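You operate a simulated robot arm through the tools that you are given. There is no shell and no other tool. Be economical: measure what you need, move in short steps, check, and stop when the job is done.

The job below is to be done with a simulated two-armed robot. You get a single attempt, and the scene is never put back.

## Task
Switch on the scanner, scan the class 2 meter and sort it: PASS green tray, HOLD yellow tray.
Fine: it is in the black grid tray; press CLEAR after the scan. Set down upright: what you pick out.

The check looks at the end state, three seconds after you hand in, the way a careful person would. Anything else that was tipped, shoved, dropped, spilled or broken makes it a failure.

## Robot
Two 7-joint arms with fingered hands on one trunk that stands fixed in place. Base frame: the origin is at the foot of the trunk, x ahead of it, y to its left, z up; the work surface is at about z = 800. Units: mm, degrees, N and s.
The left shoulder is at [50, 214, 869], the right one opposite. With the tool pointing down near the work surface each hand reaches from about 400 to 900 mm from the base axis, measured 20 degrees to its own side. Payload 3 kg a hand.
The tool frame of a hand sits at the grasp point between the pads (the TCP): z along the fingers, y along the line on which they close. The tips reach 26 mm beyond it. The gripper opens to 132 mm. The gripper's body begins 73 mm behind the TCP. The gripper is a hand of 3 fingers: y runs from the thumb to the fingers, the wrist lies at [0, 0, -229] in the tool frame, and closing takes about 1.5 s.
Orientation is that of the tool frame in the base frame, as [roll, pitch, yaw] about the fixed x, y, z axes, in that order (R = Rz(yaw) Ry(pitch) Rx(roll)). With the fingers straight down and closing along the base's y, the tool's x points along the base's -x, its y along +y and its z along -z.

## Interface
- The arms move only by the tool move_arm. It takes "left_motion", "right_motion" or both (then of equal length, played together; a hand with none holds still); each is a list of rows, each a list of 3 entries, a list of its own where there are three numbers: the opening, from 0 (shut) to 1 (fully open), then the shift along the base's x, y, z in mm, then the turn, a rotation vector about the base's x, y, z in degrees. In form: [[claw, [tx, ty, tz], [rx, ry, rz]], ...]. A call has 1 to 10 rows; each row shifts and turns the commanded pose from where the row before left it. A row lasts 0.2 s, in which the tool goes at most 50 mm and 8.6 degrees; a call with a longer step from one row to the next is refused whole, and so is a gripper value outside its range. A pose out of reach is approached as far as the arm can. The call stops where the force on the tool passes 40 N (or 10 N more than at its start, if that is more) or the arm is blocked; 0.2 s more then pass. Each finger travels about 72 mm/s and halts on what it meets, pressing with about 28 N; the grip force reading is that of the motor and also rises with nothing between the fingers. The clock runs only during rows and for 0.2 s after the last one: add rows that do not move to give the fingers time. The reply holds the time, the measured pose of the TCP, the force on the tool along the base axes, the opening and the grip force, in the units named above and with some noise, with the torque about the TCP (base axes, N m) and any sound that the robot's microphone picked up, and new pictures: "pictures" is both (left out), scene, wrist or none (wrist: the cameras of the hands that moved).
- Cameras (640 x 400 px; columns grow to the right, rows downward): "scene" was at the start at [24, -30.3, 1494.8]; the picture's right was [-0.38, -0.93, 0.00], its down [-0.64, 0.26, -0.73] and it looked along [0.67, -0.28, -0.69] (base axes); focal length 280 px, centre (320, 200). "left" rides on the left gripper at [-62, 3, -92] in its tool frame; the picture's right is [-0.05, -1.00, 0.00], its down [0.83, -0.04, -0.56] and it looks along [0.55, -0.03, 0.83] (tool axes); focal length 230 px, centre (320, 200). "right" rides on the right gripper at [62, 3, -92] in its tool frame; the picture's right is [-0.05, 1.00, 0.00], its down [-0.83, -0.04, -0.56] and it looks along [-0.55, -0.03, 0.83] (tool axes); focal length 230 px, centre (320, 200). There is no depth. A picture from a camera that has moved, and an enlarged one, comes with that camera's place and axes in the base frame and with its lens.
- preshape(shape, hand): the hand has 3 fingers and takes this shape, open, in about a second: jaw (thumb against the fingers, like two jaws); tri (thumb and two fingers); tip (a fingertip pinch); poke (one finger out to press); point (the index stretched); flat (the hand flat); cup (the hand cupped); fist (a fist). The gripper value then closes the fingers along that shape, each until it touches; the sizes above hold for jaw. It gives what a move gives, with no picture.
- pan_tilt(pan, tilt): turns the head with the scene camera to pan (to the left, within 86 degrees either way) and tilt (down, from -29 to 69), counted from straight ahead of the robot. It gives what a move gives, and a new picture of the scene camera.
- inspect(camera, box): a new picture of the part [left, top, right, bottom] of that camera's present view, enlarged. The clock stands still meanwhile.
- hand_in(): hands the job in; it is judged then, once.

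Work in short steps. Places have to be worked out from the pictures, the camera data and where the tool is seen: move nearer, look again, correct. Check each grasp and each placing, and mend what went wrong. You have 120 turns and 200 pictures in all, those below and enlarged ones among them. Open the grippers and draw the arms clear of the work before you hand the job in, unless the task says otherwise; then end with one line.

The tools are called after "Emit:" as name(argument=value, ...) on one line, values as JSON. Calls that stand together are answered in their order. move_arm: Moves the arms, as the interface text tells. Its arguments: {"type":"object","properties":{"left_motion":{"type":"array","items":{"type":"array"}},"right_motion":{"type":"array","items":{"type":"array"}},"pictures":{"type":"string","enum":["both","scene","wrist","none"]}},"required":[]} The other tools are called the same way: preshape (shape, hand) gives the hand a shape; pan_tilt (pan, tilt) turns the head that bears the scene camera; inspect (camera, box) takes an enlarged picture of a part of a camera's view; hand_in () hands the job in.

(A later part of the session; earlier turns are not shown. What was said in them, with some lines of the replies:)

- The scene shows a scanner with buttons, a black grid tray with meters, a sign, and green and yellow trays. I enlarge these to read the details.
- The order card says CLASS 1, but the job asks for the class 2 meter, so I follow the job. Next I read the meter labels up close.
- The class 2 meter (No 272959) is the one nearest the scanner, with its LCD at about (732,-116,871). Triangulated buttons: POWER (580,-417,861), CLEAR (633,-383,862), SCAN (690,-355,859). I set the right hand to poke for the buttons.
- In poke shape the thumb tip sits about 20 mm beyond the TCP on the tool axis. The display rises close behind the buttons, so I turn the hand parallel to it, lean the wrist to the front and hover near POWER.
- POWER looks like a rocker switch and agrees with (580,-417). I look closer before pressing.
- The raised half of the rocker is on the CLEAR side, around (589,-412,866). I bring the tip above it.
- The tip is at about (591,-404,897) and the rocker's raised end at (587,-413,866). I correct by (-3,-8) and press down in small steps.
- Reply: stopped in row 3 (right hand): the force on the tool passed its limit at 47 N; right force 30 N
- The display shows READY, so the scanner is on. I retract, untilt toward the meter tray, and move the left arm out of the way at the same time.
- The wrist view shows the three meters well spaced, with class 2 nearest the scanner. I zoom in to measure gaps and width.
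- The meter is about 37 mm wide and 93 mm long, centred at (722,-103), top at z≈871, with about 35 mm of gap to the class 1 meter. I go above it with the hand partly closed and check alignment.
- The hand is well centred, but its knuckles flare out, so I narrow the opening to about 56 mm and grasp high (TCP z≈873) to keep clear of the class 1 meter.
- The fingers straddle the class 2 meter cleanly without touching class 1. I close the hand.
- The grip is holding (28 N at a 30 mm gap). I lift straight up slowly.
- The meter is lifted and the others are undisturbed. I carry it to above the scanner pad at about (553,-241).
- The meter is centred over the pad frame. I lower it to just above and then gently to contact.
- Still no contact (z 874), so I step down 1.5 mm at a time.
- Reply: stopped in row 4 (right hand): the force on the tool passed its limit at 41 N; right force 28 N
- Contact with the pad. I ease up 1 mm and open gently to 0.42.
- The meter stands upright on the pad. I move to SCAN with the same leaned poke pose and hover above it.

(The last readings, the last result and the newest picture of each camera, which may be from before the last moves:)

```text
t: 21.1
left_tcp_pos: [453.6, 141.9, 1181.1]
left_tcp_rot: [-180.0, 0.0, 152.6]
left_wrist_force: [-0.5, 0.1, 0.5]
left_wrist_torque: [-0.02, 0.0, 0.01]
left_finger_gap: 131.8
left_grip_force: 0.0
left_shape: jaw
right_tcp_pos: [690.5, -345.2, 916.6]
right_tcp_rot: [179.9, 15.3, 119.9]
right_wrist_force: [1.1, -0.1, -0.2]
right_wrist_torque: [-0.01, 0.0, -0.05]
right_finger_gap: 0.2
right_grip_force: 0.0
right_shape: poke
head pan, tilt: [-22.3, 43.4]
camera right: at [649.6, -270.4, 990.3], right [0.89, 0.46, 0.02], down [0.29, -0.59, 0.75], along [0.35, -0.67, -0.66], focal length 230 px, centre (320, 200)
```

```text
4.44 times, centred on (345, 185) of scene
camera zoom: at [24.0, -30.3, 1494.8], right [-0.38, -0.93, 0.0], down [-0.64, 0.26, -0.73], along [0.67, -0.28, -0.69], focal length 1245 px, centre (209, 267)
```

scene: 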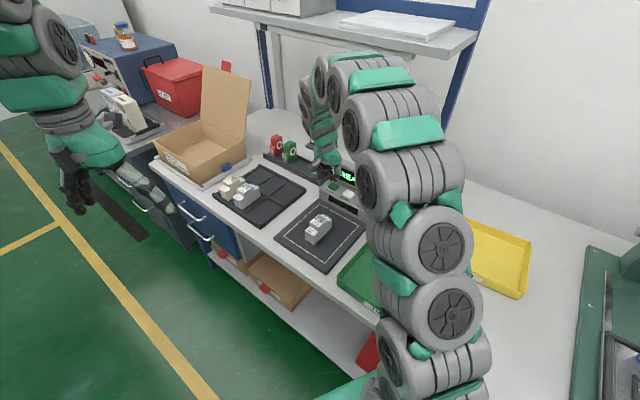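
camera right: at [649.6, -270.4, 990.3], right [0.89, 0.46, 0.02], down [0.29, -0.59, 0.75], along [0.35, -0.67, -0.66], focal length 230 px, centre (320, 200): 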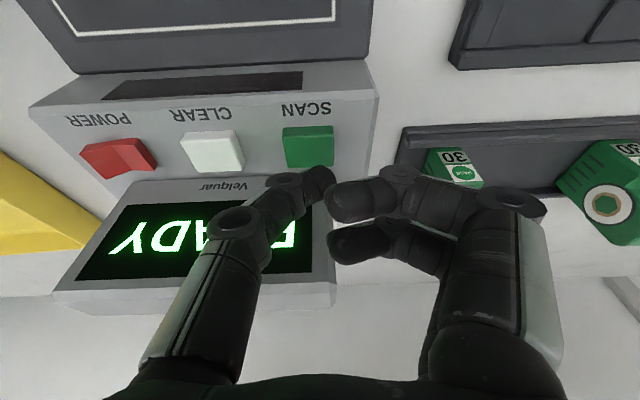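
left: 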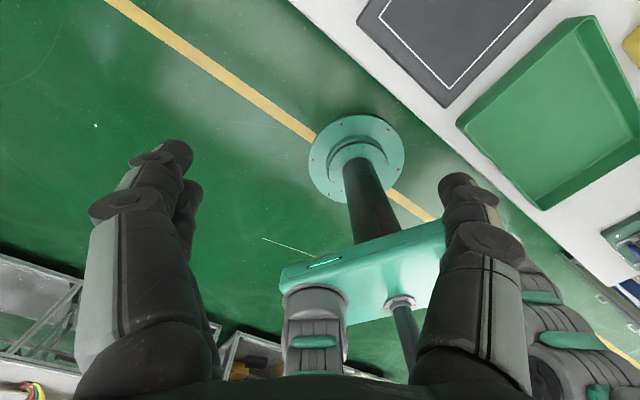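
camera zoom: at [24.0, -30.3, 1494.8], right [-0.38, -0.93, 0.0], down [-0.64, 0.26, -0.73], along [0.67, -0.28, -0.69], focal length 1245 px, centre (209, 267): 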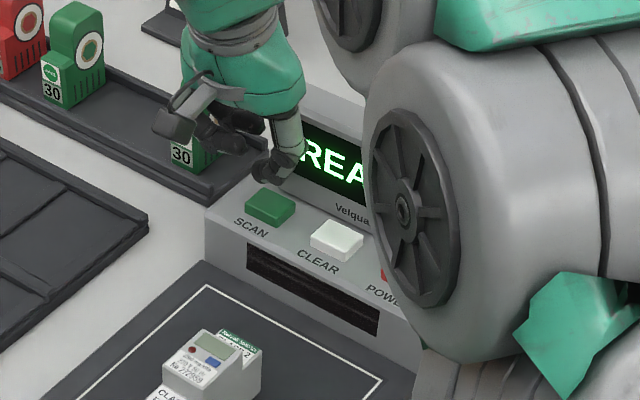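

SCAN is at about (687,-357) and the tip at (694,-352). I shift by (-6,-4) and press down.

Emit:
move_arm(right_motion=[[1, [-6, -4, -10], [0, 0, 0]], [1, [0, 0, -8], [0, 0, 0]], [1, [0, 0, -5], [0, 0, 0]], [1, [0, 0, -4], [0, 0, 0]], [1, [0, 0, -4], [0, 0, 0]], [1, [0, 0, 0], [0, 0, 0]]])

Emit:
inspect(camera="scene", box=[290, 140, 400, 230])

```text
t: 22.4
left_tcp_pos: [454.7, 142.3, 1182.6]
left_tcp_rot: [180.0, 0.2, 152.6]
left_wrist_force: [-0.3, 0.2, -0.6]
left_wrist_torque: [0.01, -0.01, 0.02]
left_finger_gap: 131.7
left_grip_force: 0.1
left_shape: jaw
right_tcp_pos: [686.3, -347.8, 889.1]
right_tcp_rot: [179.5, 15.6, 120.0]
right_wrist_force: [3.6, -3.0, 17.4]
right_wrist_torque: [0.19, -0.23, 0.0]
right_finger_gap: 0.0
right_grip_force: 0.0
right_shape: poke
head pan, tilt: [-22.3, 43.4]
heard: click
stopped in row 6 (right hand): the force on the tool passed its limit at 42 N (the readings are from after the stop); the commanded pose is now the measured one
camera right: at [645.8, -274.7, 960.9], right [0.89, 0.46, 0.02], down [0.28, -0.59, 0.76], along [0.36, -0.67, -0.65], focal length 230 px, centre (320, 200)
```

scene: 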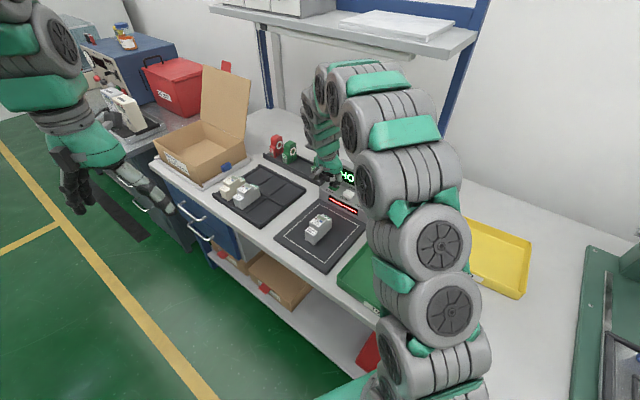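
right: 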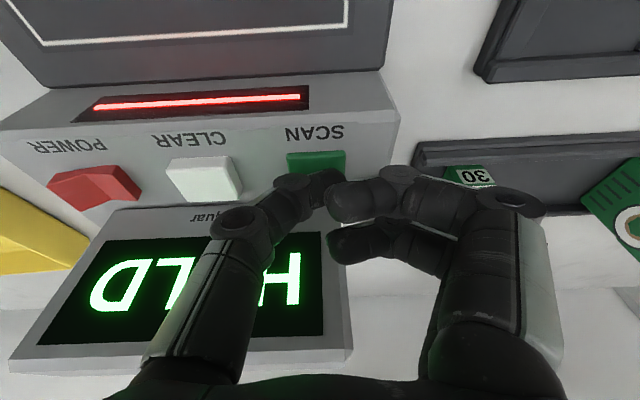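

```text
4.44 times, centred on (345, 185) of scene
camera zoom: at [23.7, -30.2, 1494.8], right [-0.38, -0.93, 0.0], down [-0.64, 0.26, -0.73], along [0.67, -0.28, -0.69], focal length 1245 px, centre (209, 267)
```

zoom: 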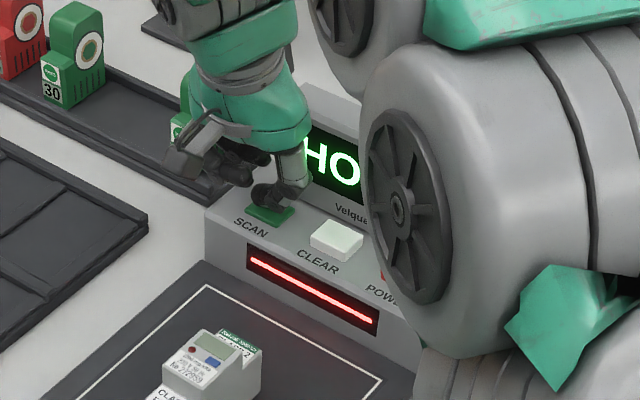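

Heard a click and the display reads HOLD. I lift off and move above CLEAR, then confirm the display.

Emit:
move_arm(right_motion=[[1, [0, 0, 15], [0, 0, 0]], [1, [0, 0, 15], [0, 0, 0]], [1, [-27, -15, 0], [0, 0, 0]], [1, [-27, -15, 0], [0, 0, 0]], [1, [0, 0, 0], [0, 0, 0]]])

Emit:
inspect(camera="scene", box=[290, 140, 400, 230])

```text
t: 23.6
left_tcp_pos: [454.0, 142.6, 1182.2]
left_tcp_rot: [-180.0, 0.1, 152.6]
left_wrist_force: [0.1, 0.3, 0.3]
left_wrist_torque: [0.02, 0.0, -0.02]
left_finger_gap: 131.9
left_grip_force: 0.0
left_shape: jaw
right_tcp_pos: [630.2, -376.0, 920.7]
right_tcp_rot: [179.6, 15.5, 120.0]
right_wrist_force: [-0.1, -0.1, 0.7]
right_wrist_torque: [0.0, 0.0, 0.0]
right_finger_gap: 0.0
right_grip_force: 0.0
right_shape: poke
head pan, tilt: [-22.3, 43.4]
camera right: at [589.3, -303.0, 992.6], right [0.89, 0.46, 0.02], down [0.29, -0.59, 0.76], along [0.36, -0.67, -0.65], focal length 230 px, centre (320, 200)
```

scene: 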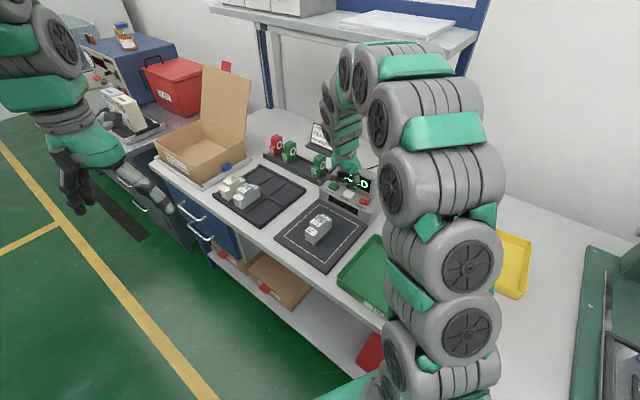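
right: 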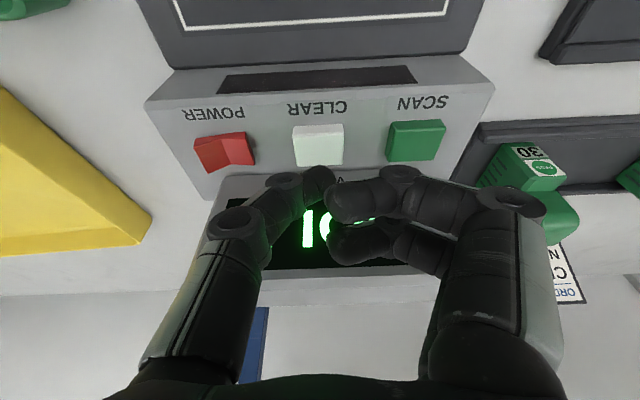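

```text
4.44 times, centred on (345, 185) of scene
camera zoom: at [24.0, -30.3, 1494.8], right [-0.38, -0.93, 0.0], down [-0.64, 0.26, -0.73], along [0.67, -0.28, -0.69], focal length 1245 px, centre (209, 267)
```

zoom: 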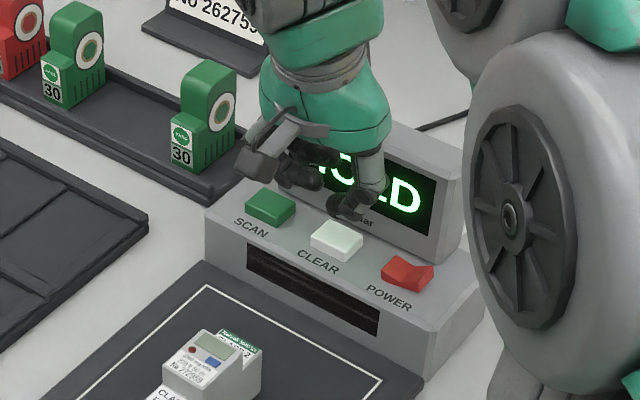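

HOLD is confirmed, so the meter goes to the yellow tray. The tip is over CLEAR; I press it.

Emit:
move_arm(right_motion=[[1, [1, -1, -10], [0, 0, 0]], [1, [0, 0, -10], [0, 0, 0]], [1, [0, 0, -4], [0, 0, 0]], [1, [0, 0, -4], [0, 0, 0]], [1, [0, 0, -4], [0, 0, 0]], [1, [0, 0, -2], [0, 0, 0]]])

```text
t: 24.9
left_tcp_pos: [454.7, 141.4, 1181.4]
left_tcp_rot: [180.0, 0.1, 152.6]
left_wrist_force: [0.0, 0.1, 0.0]
left_wrist_torque: [-0.02, -0.03, 0.03]
left_finger_gap: 132.0
left_grip_force: 0.2
left_shape: jaw
right_tcp_pos: [633.0, -379.7, 888.6]
right_tcp_rot: [179.6, 15.8, 119.9]
right_wrist_force: [-3.7, -7.3, 39.0]
right_wrist_torque: [-0.43, -0.23, -0.15]
right_finger_gap: 0.0
right_grip_force: 0.1
right_shape: poke
head pan, tilt: [-22.3, 43.4]
heard: click
stopped in row 6 (right hand): the force on the tool passed its limit at 43 N (the readings are from after the stop); the commanded pose is now the measured one
camera right: at [592.0, -306.3, 960.2], right [0.89, 0.46, 0.02], down [0.28, -0.59, 0.76], along [0.36, -0.67, -0.65], focal length 230 px, centre (320, 200)
```

scene: 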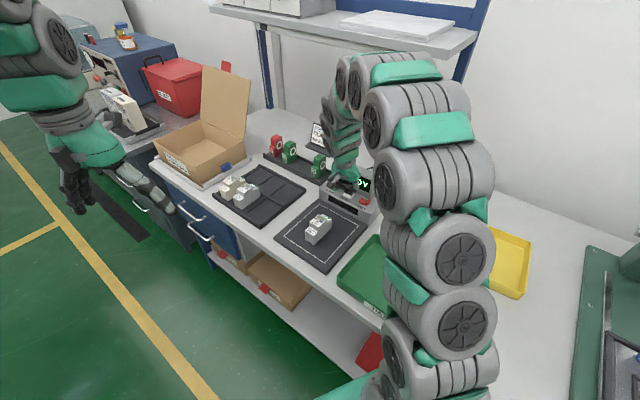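
right: 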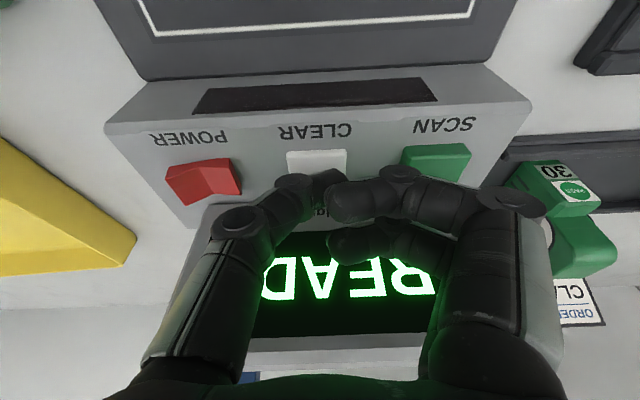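

CLEAR clicked and the display is back to READY. I retreat up and back over the meter and go to jaw shape.

Emit:
move_arm(right_motion=[[1, [0, 0, 40], [0, 0, 0]], [1, [0, 0, 40], [0, 0, 0]], [1, [-20.5, 34.3, 10], [6.5, 3.75, 0]], [1, [-20.5, 34.3, 10], [6.5, 3.75, 0]], [1, [-20.5, 34.3, 7], [0, 0, 0]], [1, [-20.5, 34.3, 5], [0, 0, 0]], [1, [0, 0, 0], [0, 0, 0]]], pictures="none")

Emit:
preshape(hand="right", shape="jaw")

Emit:
inspect(camera="right", box=[0, 0, 640, 400])

```text
t: 26.5
left_tcp_pos: [454.2, 141.7, 1181.2]
left_tcp_rot: [180.0, 0.1, 152.6]
left_wrist_force: [0.4, -0.3, -0.3]
left_wrist_torque: [-0.01, 0.0, -0.05]
left_finger_gap: 131.7
left_grip_force: 0.0
left_shape: jaw
right_tcp_pos: [551.8, -241.2, 996.1]
right_tcp_rot: [179.8, 0.6, 119.8]
right_wrist_force: [-0.6, -0.7, -0.6]
right_wrist_torque: [-0.03, 0.01, -0.03]
right_finger_gap: 0.3
right_grip_force: 0.0
right_shape: poke
head pan, tilt: [-22.3, 43.4]
```

```text
t: 27.4
left_tcp_pos: [453.7, 143.2, 1181.9]
left_tcp_rot: [180.0, 0.0, 152.6]
left_wrist_force: [0.6, 0.1, -0.4]
left_wrist_torque: [0.02, -0.01, 0.05]
left_finger_gap: 131.9
left_grip_force: 0.1
left_shape: jaw
right_tcp_pos: [551.5, -240.3, 995.2]
right_tcp_rot: [179.7, 0.6, 119.9]
right_wrist_force: [0.0, 0.5, -0.3]
right_wrist_torque: [0.0, -0.03, 0.01]
right_finger_gap: 131.7
right_grip_force: 0.1
right_shape: jaw
head pan, tilt: [-22.3, 43.4]
```

```text
1.00 times, centred on (320, 200) of right (not enlarged: the box is as wide or as high as the picture)
camera zoom: at [522.0, -185.4, 1087.1], right [0.89, 0.45, 0.01], down [0.37, -0.74, 0.56], along [0.26, -0.5, -0.83], focal length 230 px, centre (320, 200)
```

zoom: 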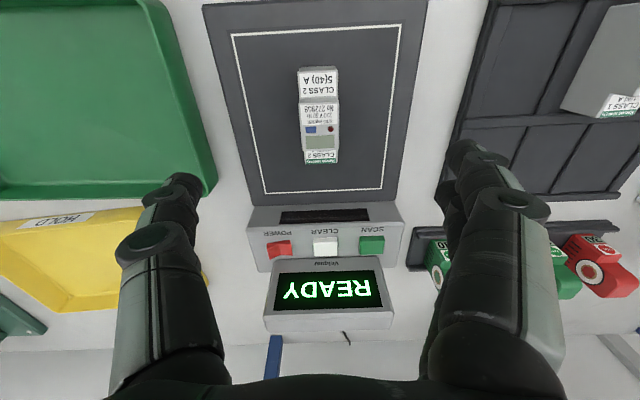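

The meter sits directly beneath the hand. I descend with a 66 mm opening to TCP z≈864 and close.

Emit:
move_arm(right_motion=[[0.5, [0, 0, -30], [0, 0, 0]], [0.5, [0, 0, -30], [0, 0, 0]], [0.5, [0, 0, -20], [0, 0, 0]], [0.5, [0, 0, 0], [0, 0, 0]], [0.5, [0, 0, -25], [0, 0, 0]], [0.5, [0, 0, -25], [0, 0, 0]], [0.5, [0, 0, 0], [0, 0, 0]]], pictures="wrist")

```text
t: 29.0
left_tcp_pos: [454.1, 142.0, 1182.1]
left_tcp_rot: [-180.0, 0.0, 152.6]
left_wrist_force: [-0.9, 0.1, 1.2]
left_wrist_torque: [-0.01, 0.01, -0.02]
left_finger_gap: 132.2
left_grip_force: 0.1
left_shape: jaw
right_tcp_pos: [548.8, -242.7, 866.9]
right_tcp_rot: [179.7, 0.6, 119.9]
right_wrist_force: [0.2, 0.2, 0.2]
right_wrist_torque: [-0.03, -0.01, -0.01]
right_finger_gap: 66.6
right_grip_force: 0.1
right_shape: jaw
head pan, tilt: [-22.3, 43.4]
camera right: at [519.7, -186.8, 958.7], right [0.89, 0.45, 0.01], down [0.37, -0.74, 0.56], along [0.26, -0.5, -0.83], focal length 230 px, centre (320, 200)
```

right: 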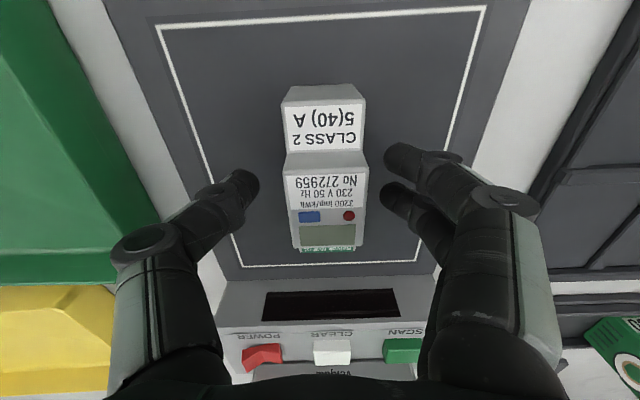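

It is nearly centred (about 2 mm off), so I correct that and close.

Emit:
move_arm(right_motion=[[0.45, [2, 1, -2], [0, 0, 0]], [0.3, [0, 0, 0], [0, 0, 0]], [0.15, [0, 0, 0], [0, 0, 0]], [0, [0, 0, 0], [0, 0, 0]], [0, [0, 0, 0], [0, 0, 0]], [0, [0, 0, 0], [0, 0, 0]]], pictures="none")

Emit:
move_arm(right_motion=[[0, [0, 0, 8], [0, 0, 0]], [0, [0, 0, 20], [0, 0, 0]], [0, [0, 0, 30], [0, 0, 0]], [0, [0, 0, 30], [0, 0, 0]], [0, [0, 0, 30], [0, 0, 0]], [0, [0, 0, 0], [0, 0, 0]]])

Emit:
pan_tilt(pan=-45, tilt=43.4)

```text
t: 30.4
left_tcp_pos: [454.8, 142.2, 1181.6]
left_tcp_rot: [180.0, 0.1, 152.6]
left_wrist_force: [-0.7, 1.2, -0.2]
left_wrist_torque: [0.03, -0.02, 0.03]
left_finger_gap: 132.0
left_grip_force: 0.0
left_shape: jaw
right_tcp_pos: [550.4, -242.0, 866.2]
right_tcp_rot: [179.6, 0.6, 119.9]
right_wrist_force: [-0.3, 0.0, -0.2]
right_wrist_torque: [0.0, -0.02, 0.01]
right_finger_gap: 30.4
right_grip_force: 27.6
right_shape: jaw
head pan, tilt: [-22.3, 43.4]
```

```text
t: 31.8
left_tcp_pos: [453.8, 142.5, 1181.5]
left_tcp_rot: [179.9, 0.1, 152.6]
left_wrist_force: [0.0, -0.9, 1.1]
left_wrist_torque: [-0.01, 0.02, 0.0]
left_finger_gap: 132.0
left_grip_force: 0.0
left_shape: jaw
right_tcp_pos: [549.1, -242.3, 984.3]
right_tcp_rot: [179.7, 0.6, 120.0]
right_wrist_force: [-0.5, -0.7, -1.3]
right_wrist_torque: [-0.02, -0.01, -0.02]
right_finger_gap: 30.1
right_grip_force: 27.7
right_shape: jaw
head pan, tilt: [-22.3, 43.4]
camera right: at [520.6, -187.2, 1076.1], right [0.89, 0.45, 0.01], down [0.37, -0.74, 0.56], along [0.26, -0.5, -0.83], focal length 230 px, centre (320, 200)
```

scene: 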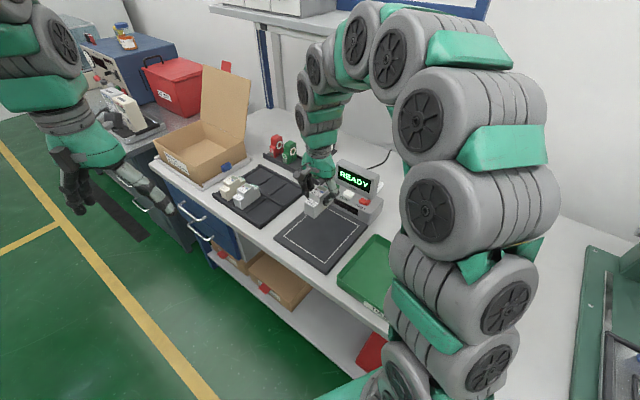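
right: 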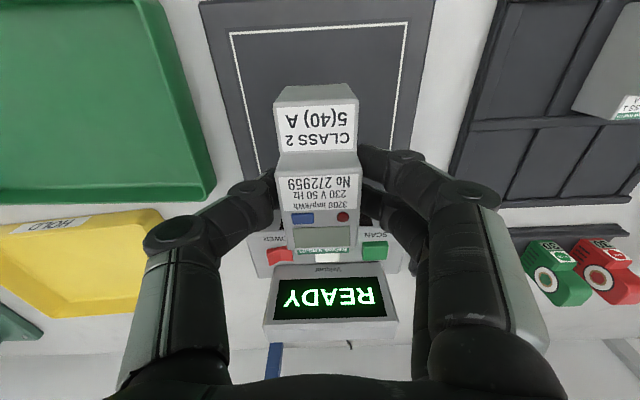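

```text
t: 32.6
left_tcp_pos: [454.8, 141.7, 1181.6]
left_tcp_rot: [180.0, 0.1, 152.7]
left_wrist_force: [-0.1, 0.9, -0.3]
left_wrist_torque: [0.03, -0.02, 0.0]
left_finger_gap: 132.0
left_grip_force: 0.1
left_shape: jaw
right_tcp_pos: [548.9, -242.6, 984.5]
right_tcp_rot: [179.7, 0.6, 119.9]
right_wrist_force: [-0.6, -0.1, -1.8]
right_wrist_torque: [0.0, 0.03, 0.0]
right_finger_gap: 30.1
right_grip_force: 27.9
right_shape: jaw
head pan, tilt: [-45.0, 43.4]
```

scene: 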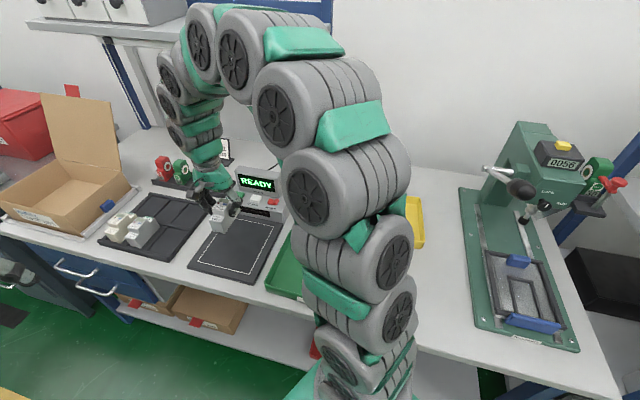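

The meter is held again. From earlier views the yellow tray's centre is near (330,-650); I carry the meter there at a safe height, stopping short to look.

Emit:
move_arm(right_motion=[[0, [-10, 0, 25], [0, 0, 0]], [0, [-21, -43, 0], [0, 0, 0]], [0, [-21, -43, 0], [0, 0, 0]], [0, [-21, -43, 0], [0, 0, 0]], [0, [-21, -43, 0], [0, 0, 0]], [0, [-21, -43, 0], [0, 0, 0]], [0, [-21, -43, 0], [0, 0, 0]], [0, [-21, -43, 0], [0, 0, 0]], [0, [0, 0, 0], [0, 0, 0]]])

```text
t: 34.6
left_tcp_pos: [454.2, 141.6, 1181.8]
left_tcp_rot: [-180.0, 0.1, 152.6]
left_wrist_force: [-0.8, 0.2, -0.6]
left_wrist_torque: [0.03, 0.0, 0.01]
left_finger_gap: 131.9
left_grip_force: 0.0
left_shape: jaw
right_tcp_pos: [390.7, -543.4, 1008.8]
right_tcp_rot: [179.8, 0.5, 120.0]
right_wrist_force: [0.0, -1.1, -2.8]
right_wrist_torque: [-0.03, 0.02, -0.01]
right_finger_gap: 30.1
right_grip_force: 27.6
right_shape: jaw
head pan, tilt: [-45.0, 43.4]
camera right: at [361.5, -487.9, 1100.7], right [0.89, 0.45, 0.0], down [0.37, -0.74, 0.56], along [0.26, -0.5, -0.83], focal length 230 px, centre (320, 200)
```

scene: 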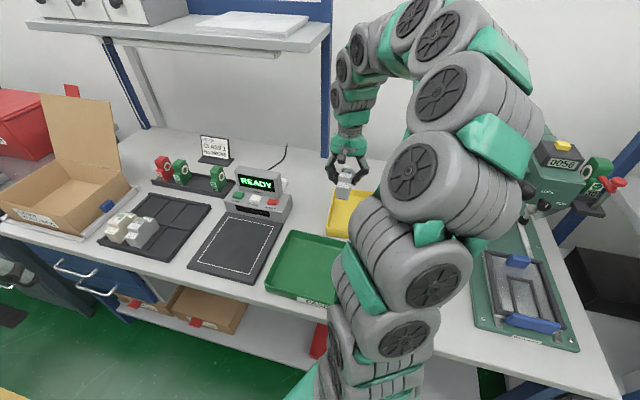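
right: 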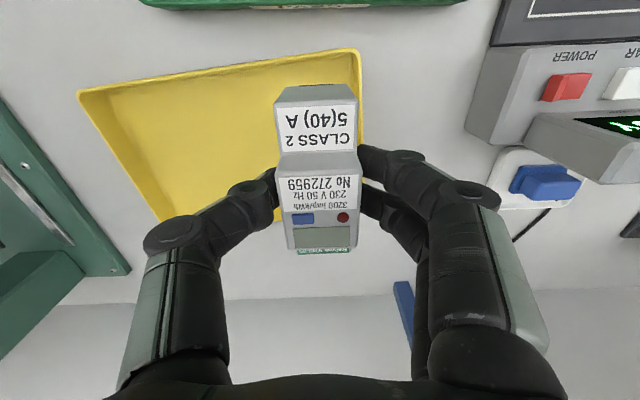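

The yellow tray's centre computes to (320,-633). I move above it and lower to about z 885.

Emit:
move_arm(right_motion=[[0, [-34.5, -30, 0], [0, 0, 0]], [0, [-34.5, -30, 0], [0, 0, 0]], [0, [0, -29, -20], [0, 0, 0]], [0, [0, 0, -40], [0, 0, 0]], [0, [0, 0, -40], [0, 0, 0]], [0, [0, 0, -24], [0, 0, 0]], [0, [0, 0, 0], [0, 0, 0]]])

Emit:
inspect(camera="scene", box=[300, 120, 420, 260])

```text
t: 36.2
left_tcp_pos: [454.3, 142.6, 1181.3]
left_tcp_rot: [-179.9, 0.2, 152.7]
left_wrist_force: [-0.6, 0.9, 0.1]
left_wrist_torque: [0.0, 0.01, 0.04]
left_finger_gap: 131.7
left_grip_force: 0.1
left_shape: jaw
right_tcp_pos: [326.4, -630.9, 884.3]
right_tcp_rot: [179.7, 0.6, 119.9]
right_wrist_force: [-0.2, 0.3, -1.2]
right_wrist_torque: [0.01, -0.02, -0.01]
right_finger_gap: 30.1
right_grip_force: 27.9
right_shape: jaw
head pan, tilt: [-45.0, 43.4]
camera right: at [295.8, -576.4, 976.0], right [0.89, 0.45, 0.01], down [0.37, -0.74, 0.56], along [0.26, -0.5, -0.83], focal length 230 px, centre (320, 200)
```

scene: 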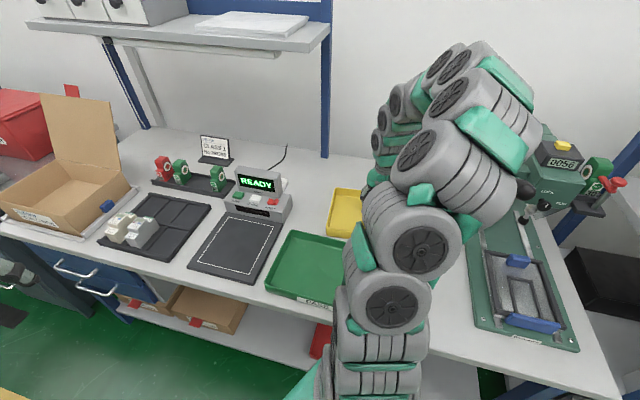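
right: 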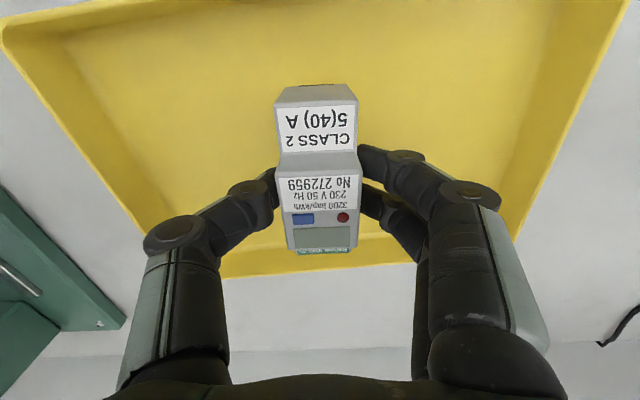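

```text
2.86 times, centred on (360, 190) of scene
camera zoom: at [6.0, -57.4, 1494.8], right [-0.71, -0.71, 0.0], down [-0.49, 0.49, -0.73], along [0.51, -0.51, -0.69], focal length 801 px, centre (206, 229)
```

zoom: 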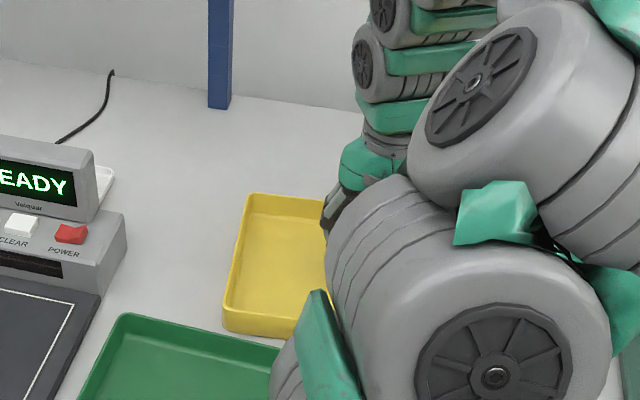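

The meter is well inside the tray walls. I lower in small steps until contact.

Emit:
move_arm(right_motion=[[0, [0, 0, -8], [0, 0, 0]], [0, [0, 0, -4], [0, 0, 0]], [0, [0, 0, -2], [0, 0, 0]], [0, [0, 0, -1.5], [0, 0, 0]], [0, [0, 0, -1.5], [0, 0, 0]], [0, [0, 0, -1.5], [0, 0, 0]], [0, [0, 0, 0], [0, 0, 0]]], pictures="wrist")

```text
t: 37.8
left_tcp_pos: [454.5, 141.7, 1181.2]
left_tcp_rot: [180.0, 0.2, 152.6]
left_wrist_force: [-0.9, -0.2, 0.0]
left_wrist_torque: [-0.02, 0.02, -0.02]
left_finger_gap: 132.1
left_grip_force: 0.1
left_shape: jaw
right_tcp_pos: [324.0, -631.3, 866.0]
right_tcp_rot: [179.7, 0.6, 119.9]
right_wrist_force: [-0.2, -0.9, -1.3]
right_wrist_torque: [0.01, -0.01, 0.02]
right_finger_gap: 30.2
right_grip_force: 28.3
right_shape: jaw
head pan, tilt: [-45.0, 43.4]
camera right: at [295.3, -576.5, 957.6], right [0.89, 0.45, 0.01], down [0.37, -0.74, 0.56], along [0.26, -0.5, -0.83], focal length 230 px, centre (320, 200)
```

right: 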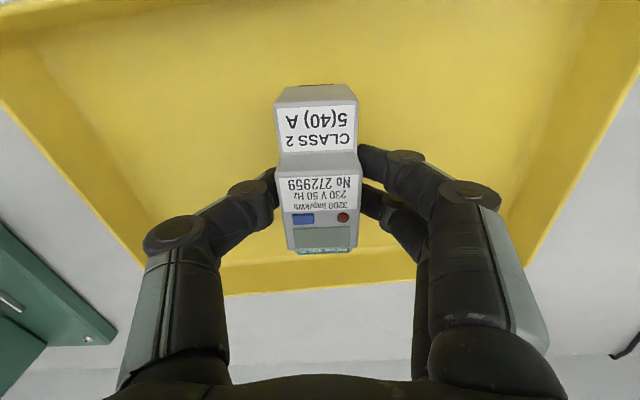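

Emit:
move_arm(right_motion=[[0, [0, 0, -1], [0, 0, 0]], [0, [0, 0, -1], [0, 0, 0]], [0, [0, 0, -1], [0, 0, 0]], [0, [0, 0, -1], [0, 0, 0]], [0, [0, 0, -1], [0, 0, 0]], [0, [0, 0, 0], [0, 0, 0]]], pictures="none")

```text
t: 39.2
left_tcp_pos: [453.7, 141.0, 1181.6]
left_tcp_rot: [180.0, 0.0, 152.6]
left_wrist_force: [-0.5, -0.8, 0.8]
left_wrist_torque: [-0.02, 0.03, -0.05]
left_finger_gap: 131.5
left_grip_force: 0.1
left_shape: jaw
right_tcp_pos: [324.5, -631.5, 862.3]
right_tcp_rot: [179.7, 0.6, 119.9]
right_wrist_force: [0.4, 0.0, -1.1]
right_wrist_torque: [-0.01, 0.0, 0.03]
right_finger_gap: 29.9
right_grip_force: 28.1
right_shape: jaw
head pan, tilt: [-45.0, 43.4]
```

No contact yet at z 862, so I continue down in 1 mm steps.

Emit:
move_arm(right_motion=[[0, [0, 0, -1], [0, 0, 0]], [0, [0, 0, -1], [0, 0, 0]], [0, [0, 0, -1], [0, 0, 0]], [0, [0, 0, -1], [0, 0, 0]], [0, [0, 0, -1], [0, 0, 0]], [0, [0, 0, 0], [0, 0, 0]]], pictures="none")

```text
t: 40.6
left_tcp_pos: [454.2, 142.7, 1182.5]
left_tcp_rot: [-180.0, 0.1, 152.6]
left_wrist_force: [0.3, -0.2, -0.3]
left_wrist_torque: [0.02, -0.01, 0.03]
left_finger_gap: 132.2
left_grip_force: 0.0
left_shape: jaw
right_tcp_pos: [325.0, -632.3, 857.9]
right_tcp_rot: [179.7, 0.6, 119.9]
right_wrist_force: [-0.5, 0.4, -1.9]
right_wrist_torque: [-0.03, 0.01, 0.01]
right_finger_gap: 30.1
right_grip_force: 28.3
right_shape: jaw
head pan, tilt: [-45.0, 43.4]
```

Still hanging free at z 858. I continue.

Emit:
move_arm(right_motion=[[0, [0, 0, -1], [0, 0, 0]], [0, [0, 0, -1], [0, 0, 0]], [0, [0, 0, -1], [0, 0, 0]], [0, [0, 0, -1], [0, 0, 0]], [0, [0, 0, -1], [0, 0, 0]], [0, [0, 0, 0], [0, 0, 0]]], pictures="wrist")

```text
t: 41.8
left_tcp_pos: [453.9, 141.9, 1181.4]
left_tcp_rot: [179.9, 0.3, 152.6]
left_wrist_force: [0.3, -1.0, 0.1]
left_wrist_torque: [0.0, 0.01, 0.02]
left_finger_gap: 131.9
left_grip_force: 0.1
left_shape: jaw
right_tcp_pos: [326.0, -633.8, 853.3]
right_tcp_rot: [179.6, 0.9, 119.9]
right_wrist_force: [-1.8, 1.6, 23.2]
right_wrist_torque: [0.04, -0.01, 0.04]
right_finger_gap: 33.0
right_grip_force: 27.8
right_shape: jaw
head pan, tilt: [-45.0, 43.4]
stopped in row 5 (right hand): the force on the tool passed its limit at 42 N (the readings are from after the stop); the commanded pose is now the measured one
camera right: at [296.7, -577.9, 945.6], right [0.89, 0.45, 0.01], down [0.37, -0.74, 0.57], along [0.26, -0.5, -0.82], focal length 230 px, centre (320, 200)
```

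right: 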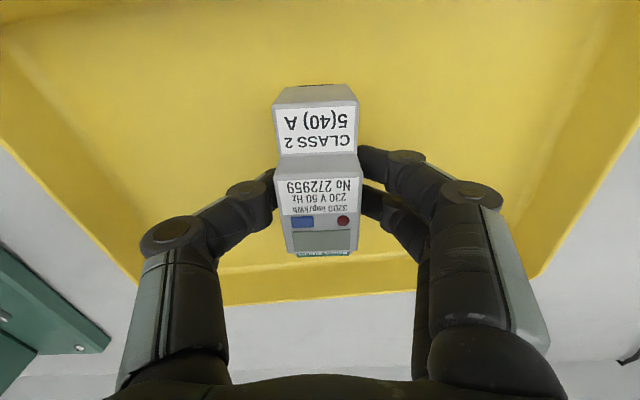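

The meter has touched the tray floor. I ease up 1 mm, open and withdraw upwards.

Emit:
move_arm(right_motion=[[0, [0, 0, 1], [0, 0, 0]], [0.3, [0, 0, 0], [0, 0, 0]], [0.42, [0, 0, 0], [0, 0, 0]], [0.48, [0, 0, 0], [0, 0, 0]], [0.48, [0, 0, 0], [0, 0, 0]], [0.48, [0, 0, 15], [0, 0, 0]], [0.48, [0, 0, 30], [0, 0, 0]], [0.6, [0, 0, 40], [0, 0, 0]], [1, [0, 0, 45], [0, 0, 0]], [1, [0, 0, 45], [0, 0, 0]]])

```text
t: 44.0
left_tcp_pos: [453.9, 141.5, 1181.4]
left_tcp_rot: [-180.0, 0.2, 152.5]
left_wrist_force: [-0.4, -0.3, 0.5]
left_wrist_torque: [-0.01, -0.03, -0.01]
left_finger_gap: 131.8
left_grip_force: 0.0
left_shape: jaw
right_tcp_pos: [324.6, -630.8, 1030.6]
right_tcp_rot: [179.7, 0.7, 119.9]
right_wrist_force: [-0.7, 0.4, -0.5]
right_wrist_torque: [-0.04, 0.03, -0.01]
right_finger_gap: 131.6
right_grip_force: 0.1
right_shape: jaw
head pan, tilt: [-45.0, 43.4]
camera right: at [295.3, -574.3, 1121.9], right [0.89, 0.45, 0.01], down [0.37, -0.74, 0.57], along [0.26, -0.5, -0.82], focal length 230 px, centre (320, 200)
```

scene: 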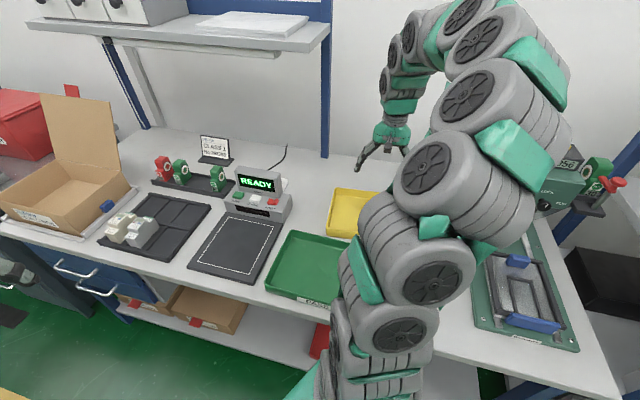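
right: 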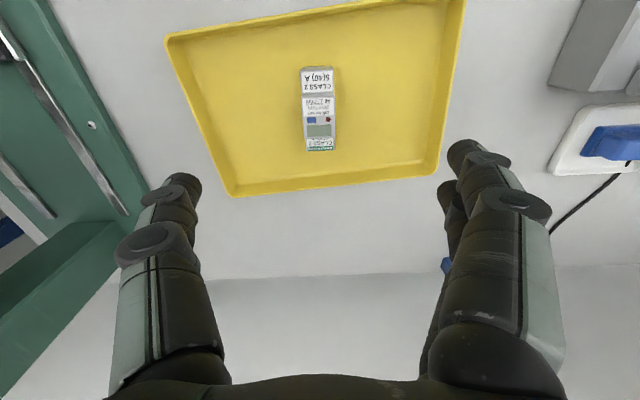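

The meter stands upright in the middle of the yellow tray and the scanner shows READY. I raise the arm clear and check the bench once more.

Emit:
move_arm(right_motion=[[1, [0, 0, 40], [0, 0, 0]], [1, [10, 20, 40], [0, 0, 0]], [1, [20, 35, 25], [0, 0, 0]], [1, [20, 35, 20], [0, 0, 0]], [1, [20, 35, 15], [0, 0, 0]], [1, [0, 0, 0], [0, 0, 0]]])

```text
t: 45.4
left_tcp_pos: [454.8, 141.8, 1180.6]
left_tcp_rot: [-180.0, 0.1, 152.6]
left_wrist_force: [-0.4, 0.1, 0.1]
left_wrist_torque: [0.0, 0.01, -0.01]
left_finger_gap: 131.7
left_grip_force: 0.1
left_shape: jaw
right_tcp_pos: [397.2, -509.0, 1167.3]
right_tcp_rot: [179.8, 0.7, 119.9]
right_wrist_force: [-0.3, -0.2, -0.6]
right_wrist_torque: [-0.01, -0.02, -0.01]
right_finger_gap: 132.0
right_grip_force: 0.1
right_shape: jaw
head pan, tilt: [-45.0, 43.4]
camera right: at [367.9, -452.7, 1258.2], right [0.89, 0.45, 0.01], down [0.37, -0.74, 0.57], along [0.26, -0.5, -0.82], focal length 230 px, centre (320, 200)
```

scene: 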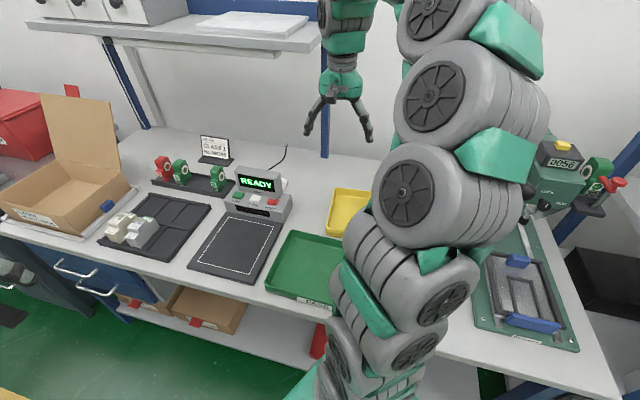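
right: 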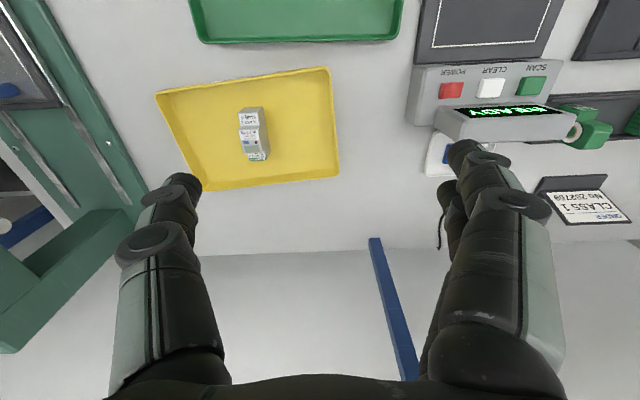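

Everything is in place, both arms are clear and the grippers are open, so I hand in.

Emit:
hand_in()

```text
The job is handed in.
```

I switched on the scanner and scanned the class 2 meter (No 272959); it read HOLD, so after pressing CLEAR I set it upright in the yellow tray.
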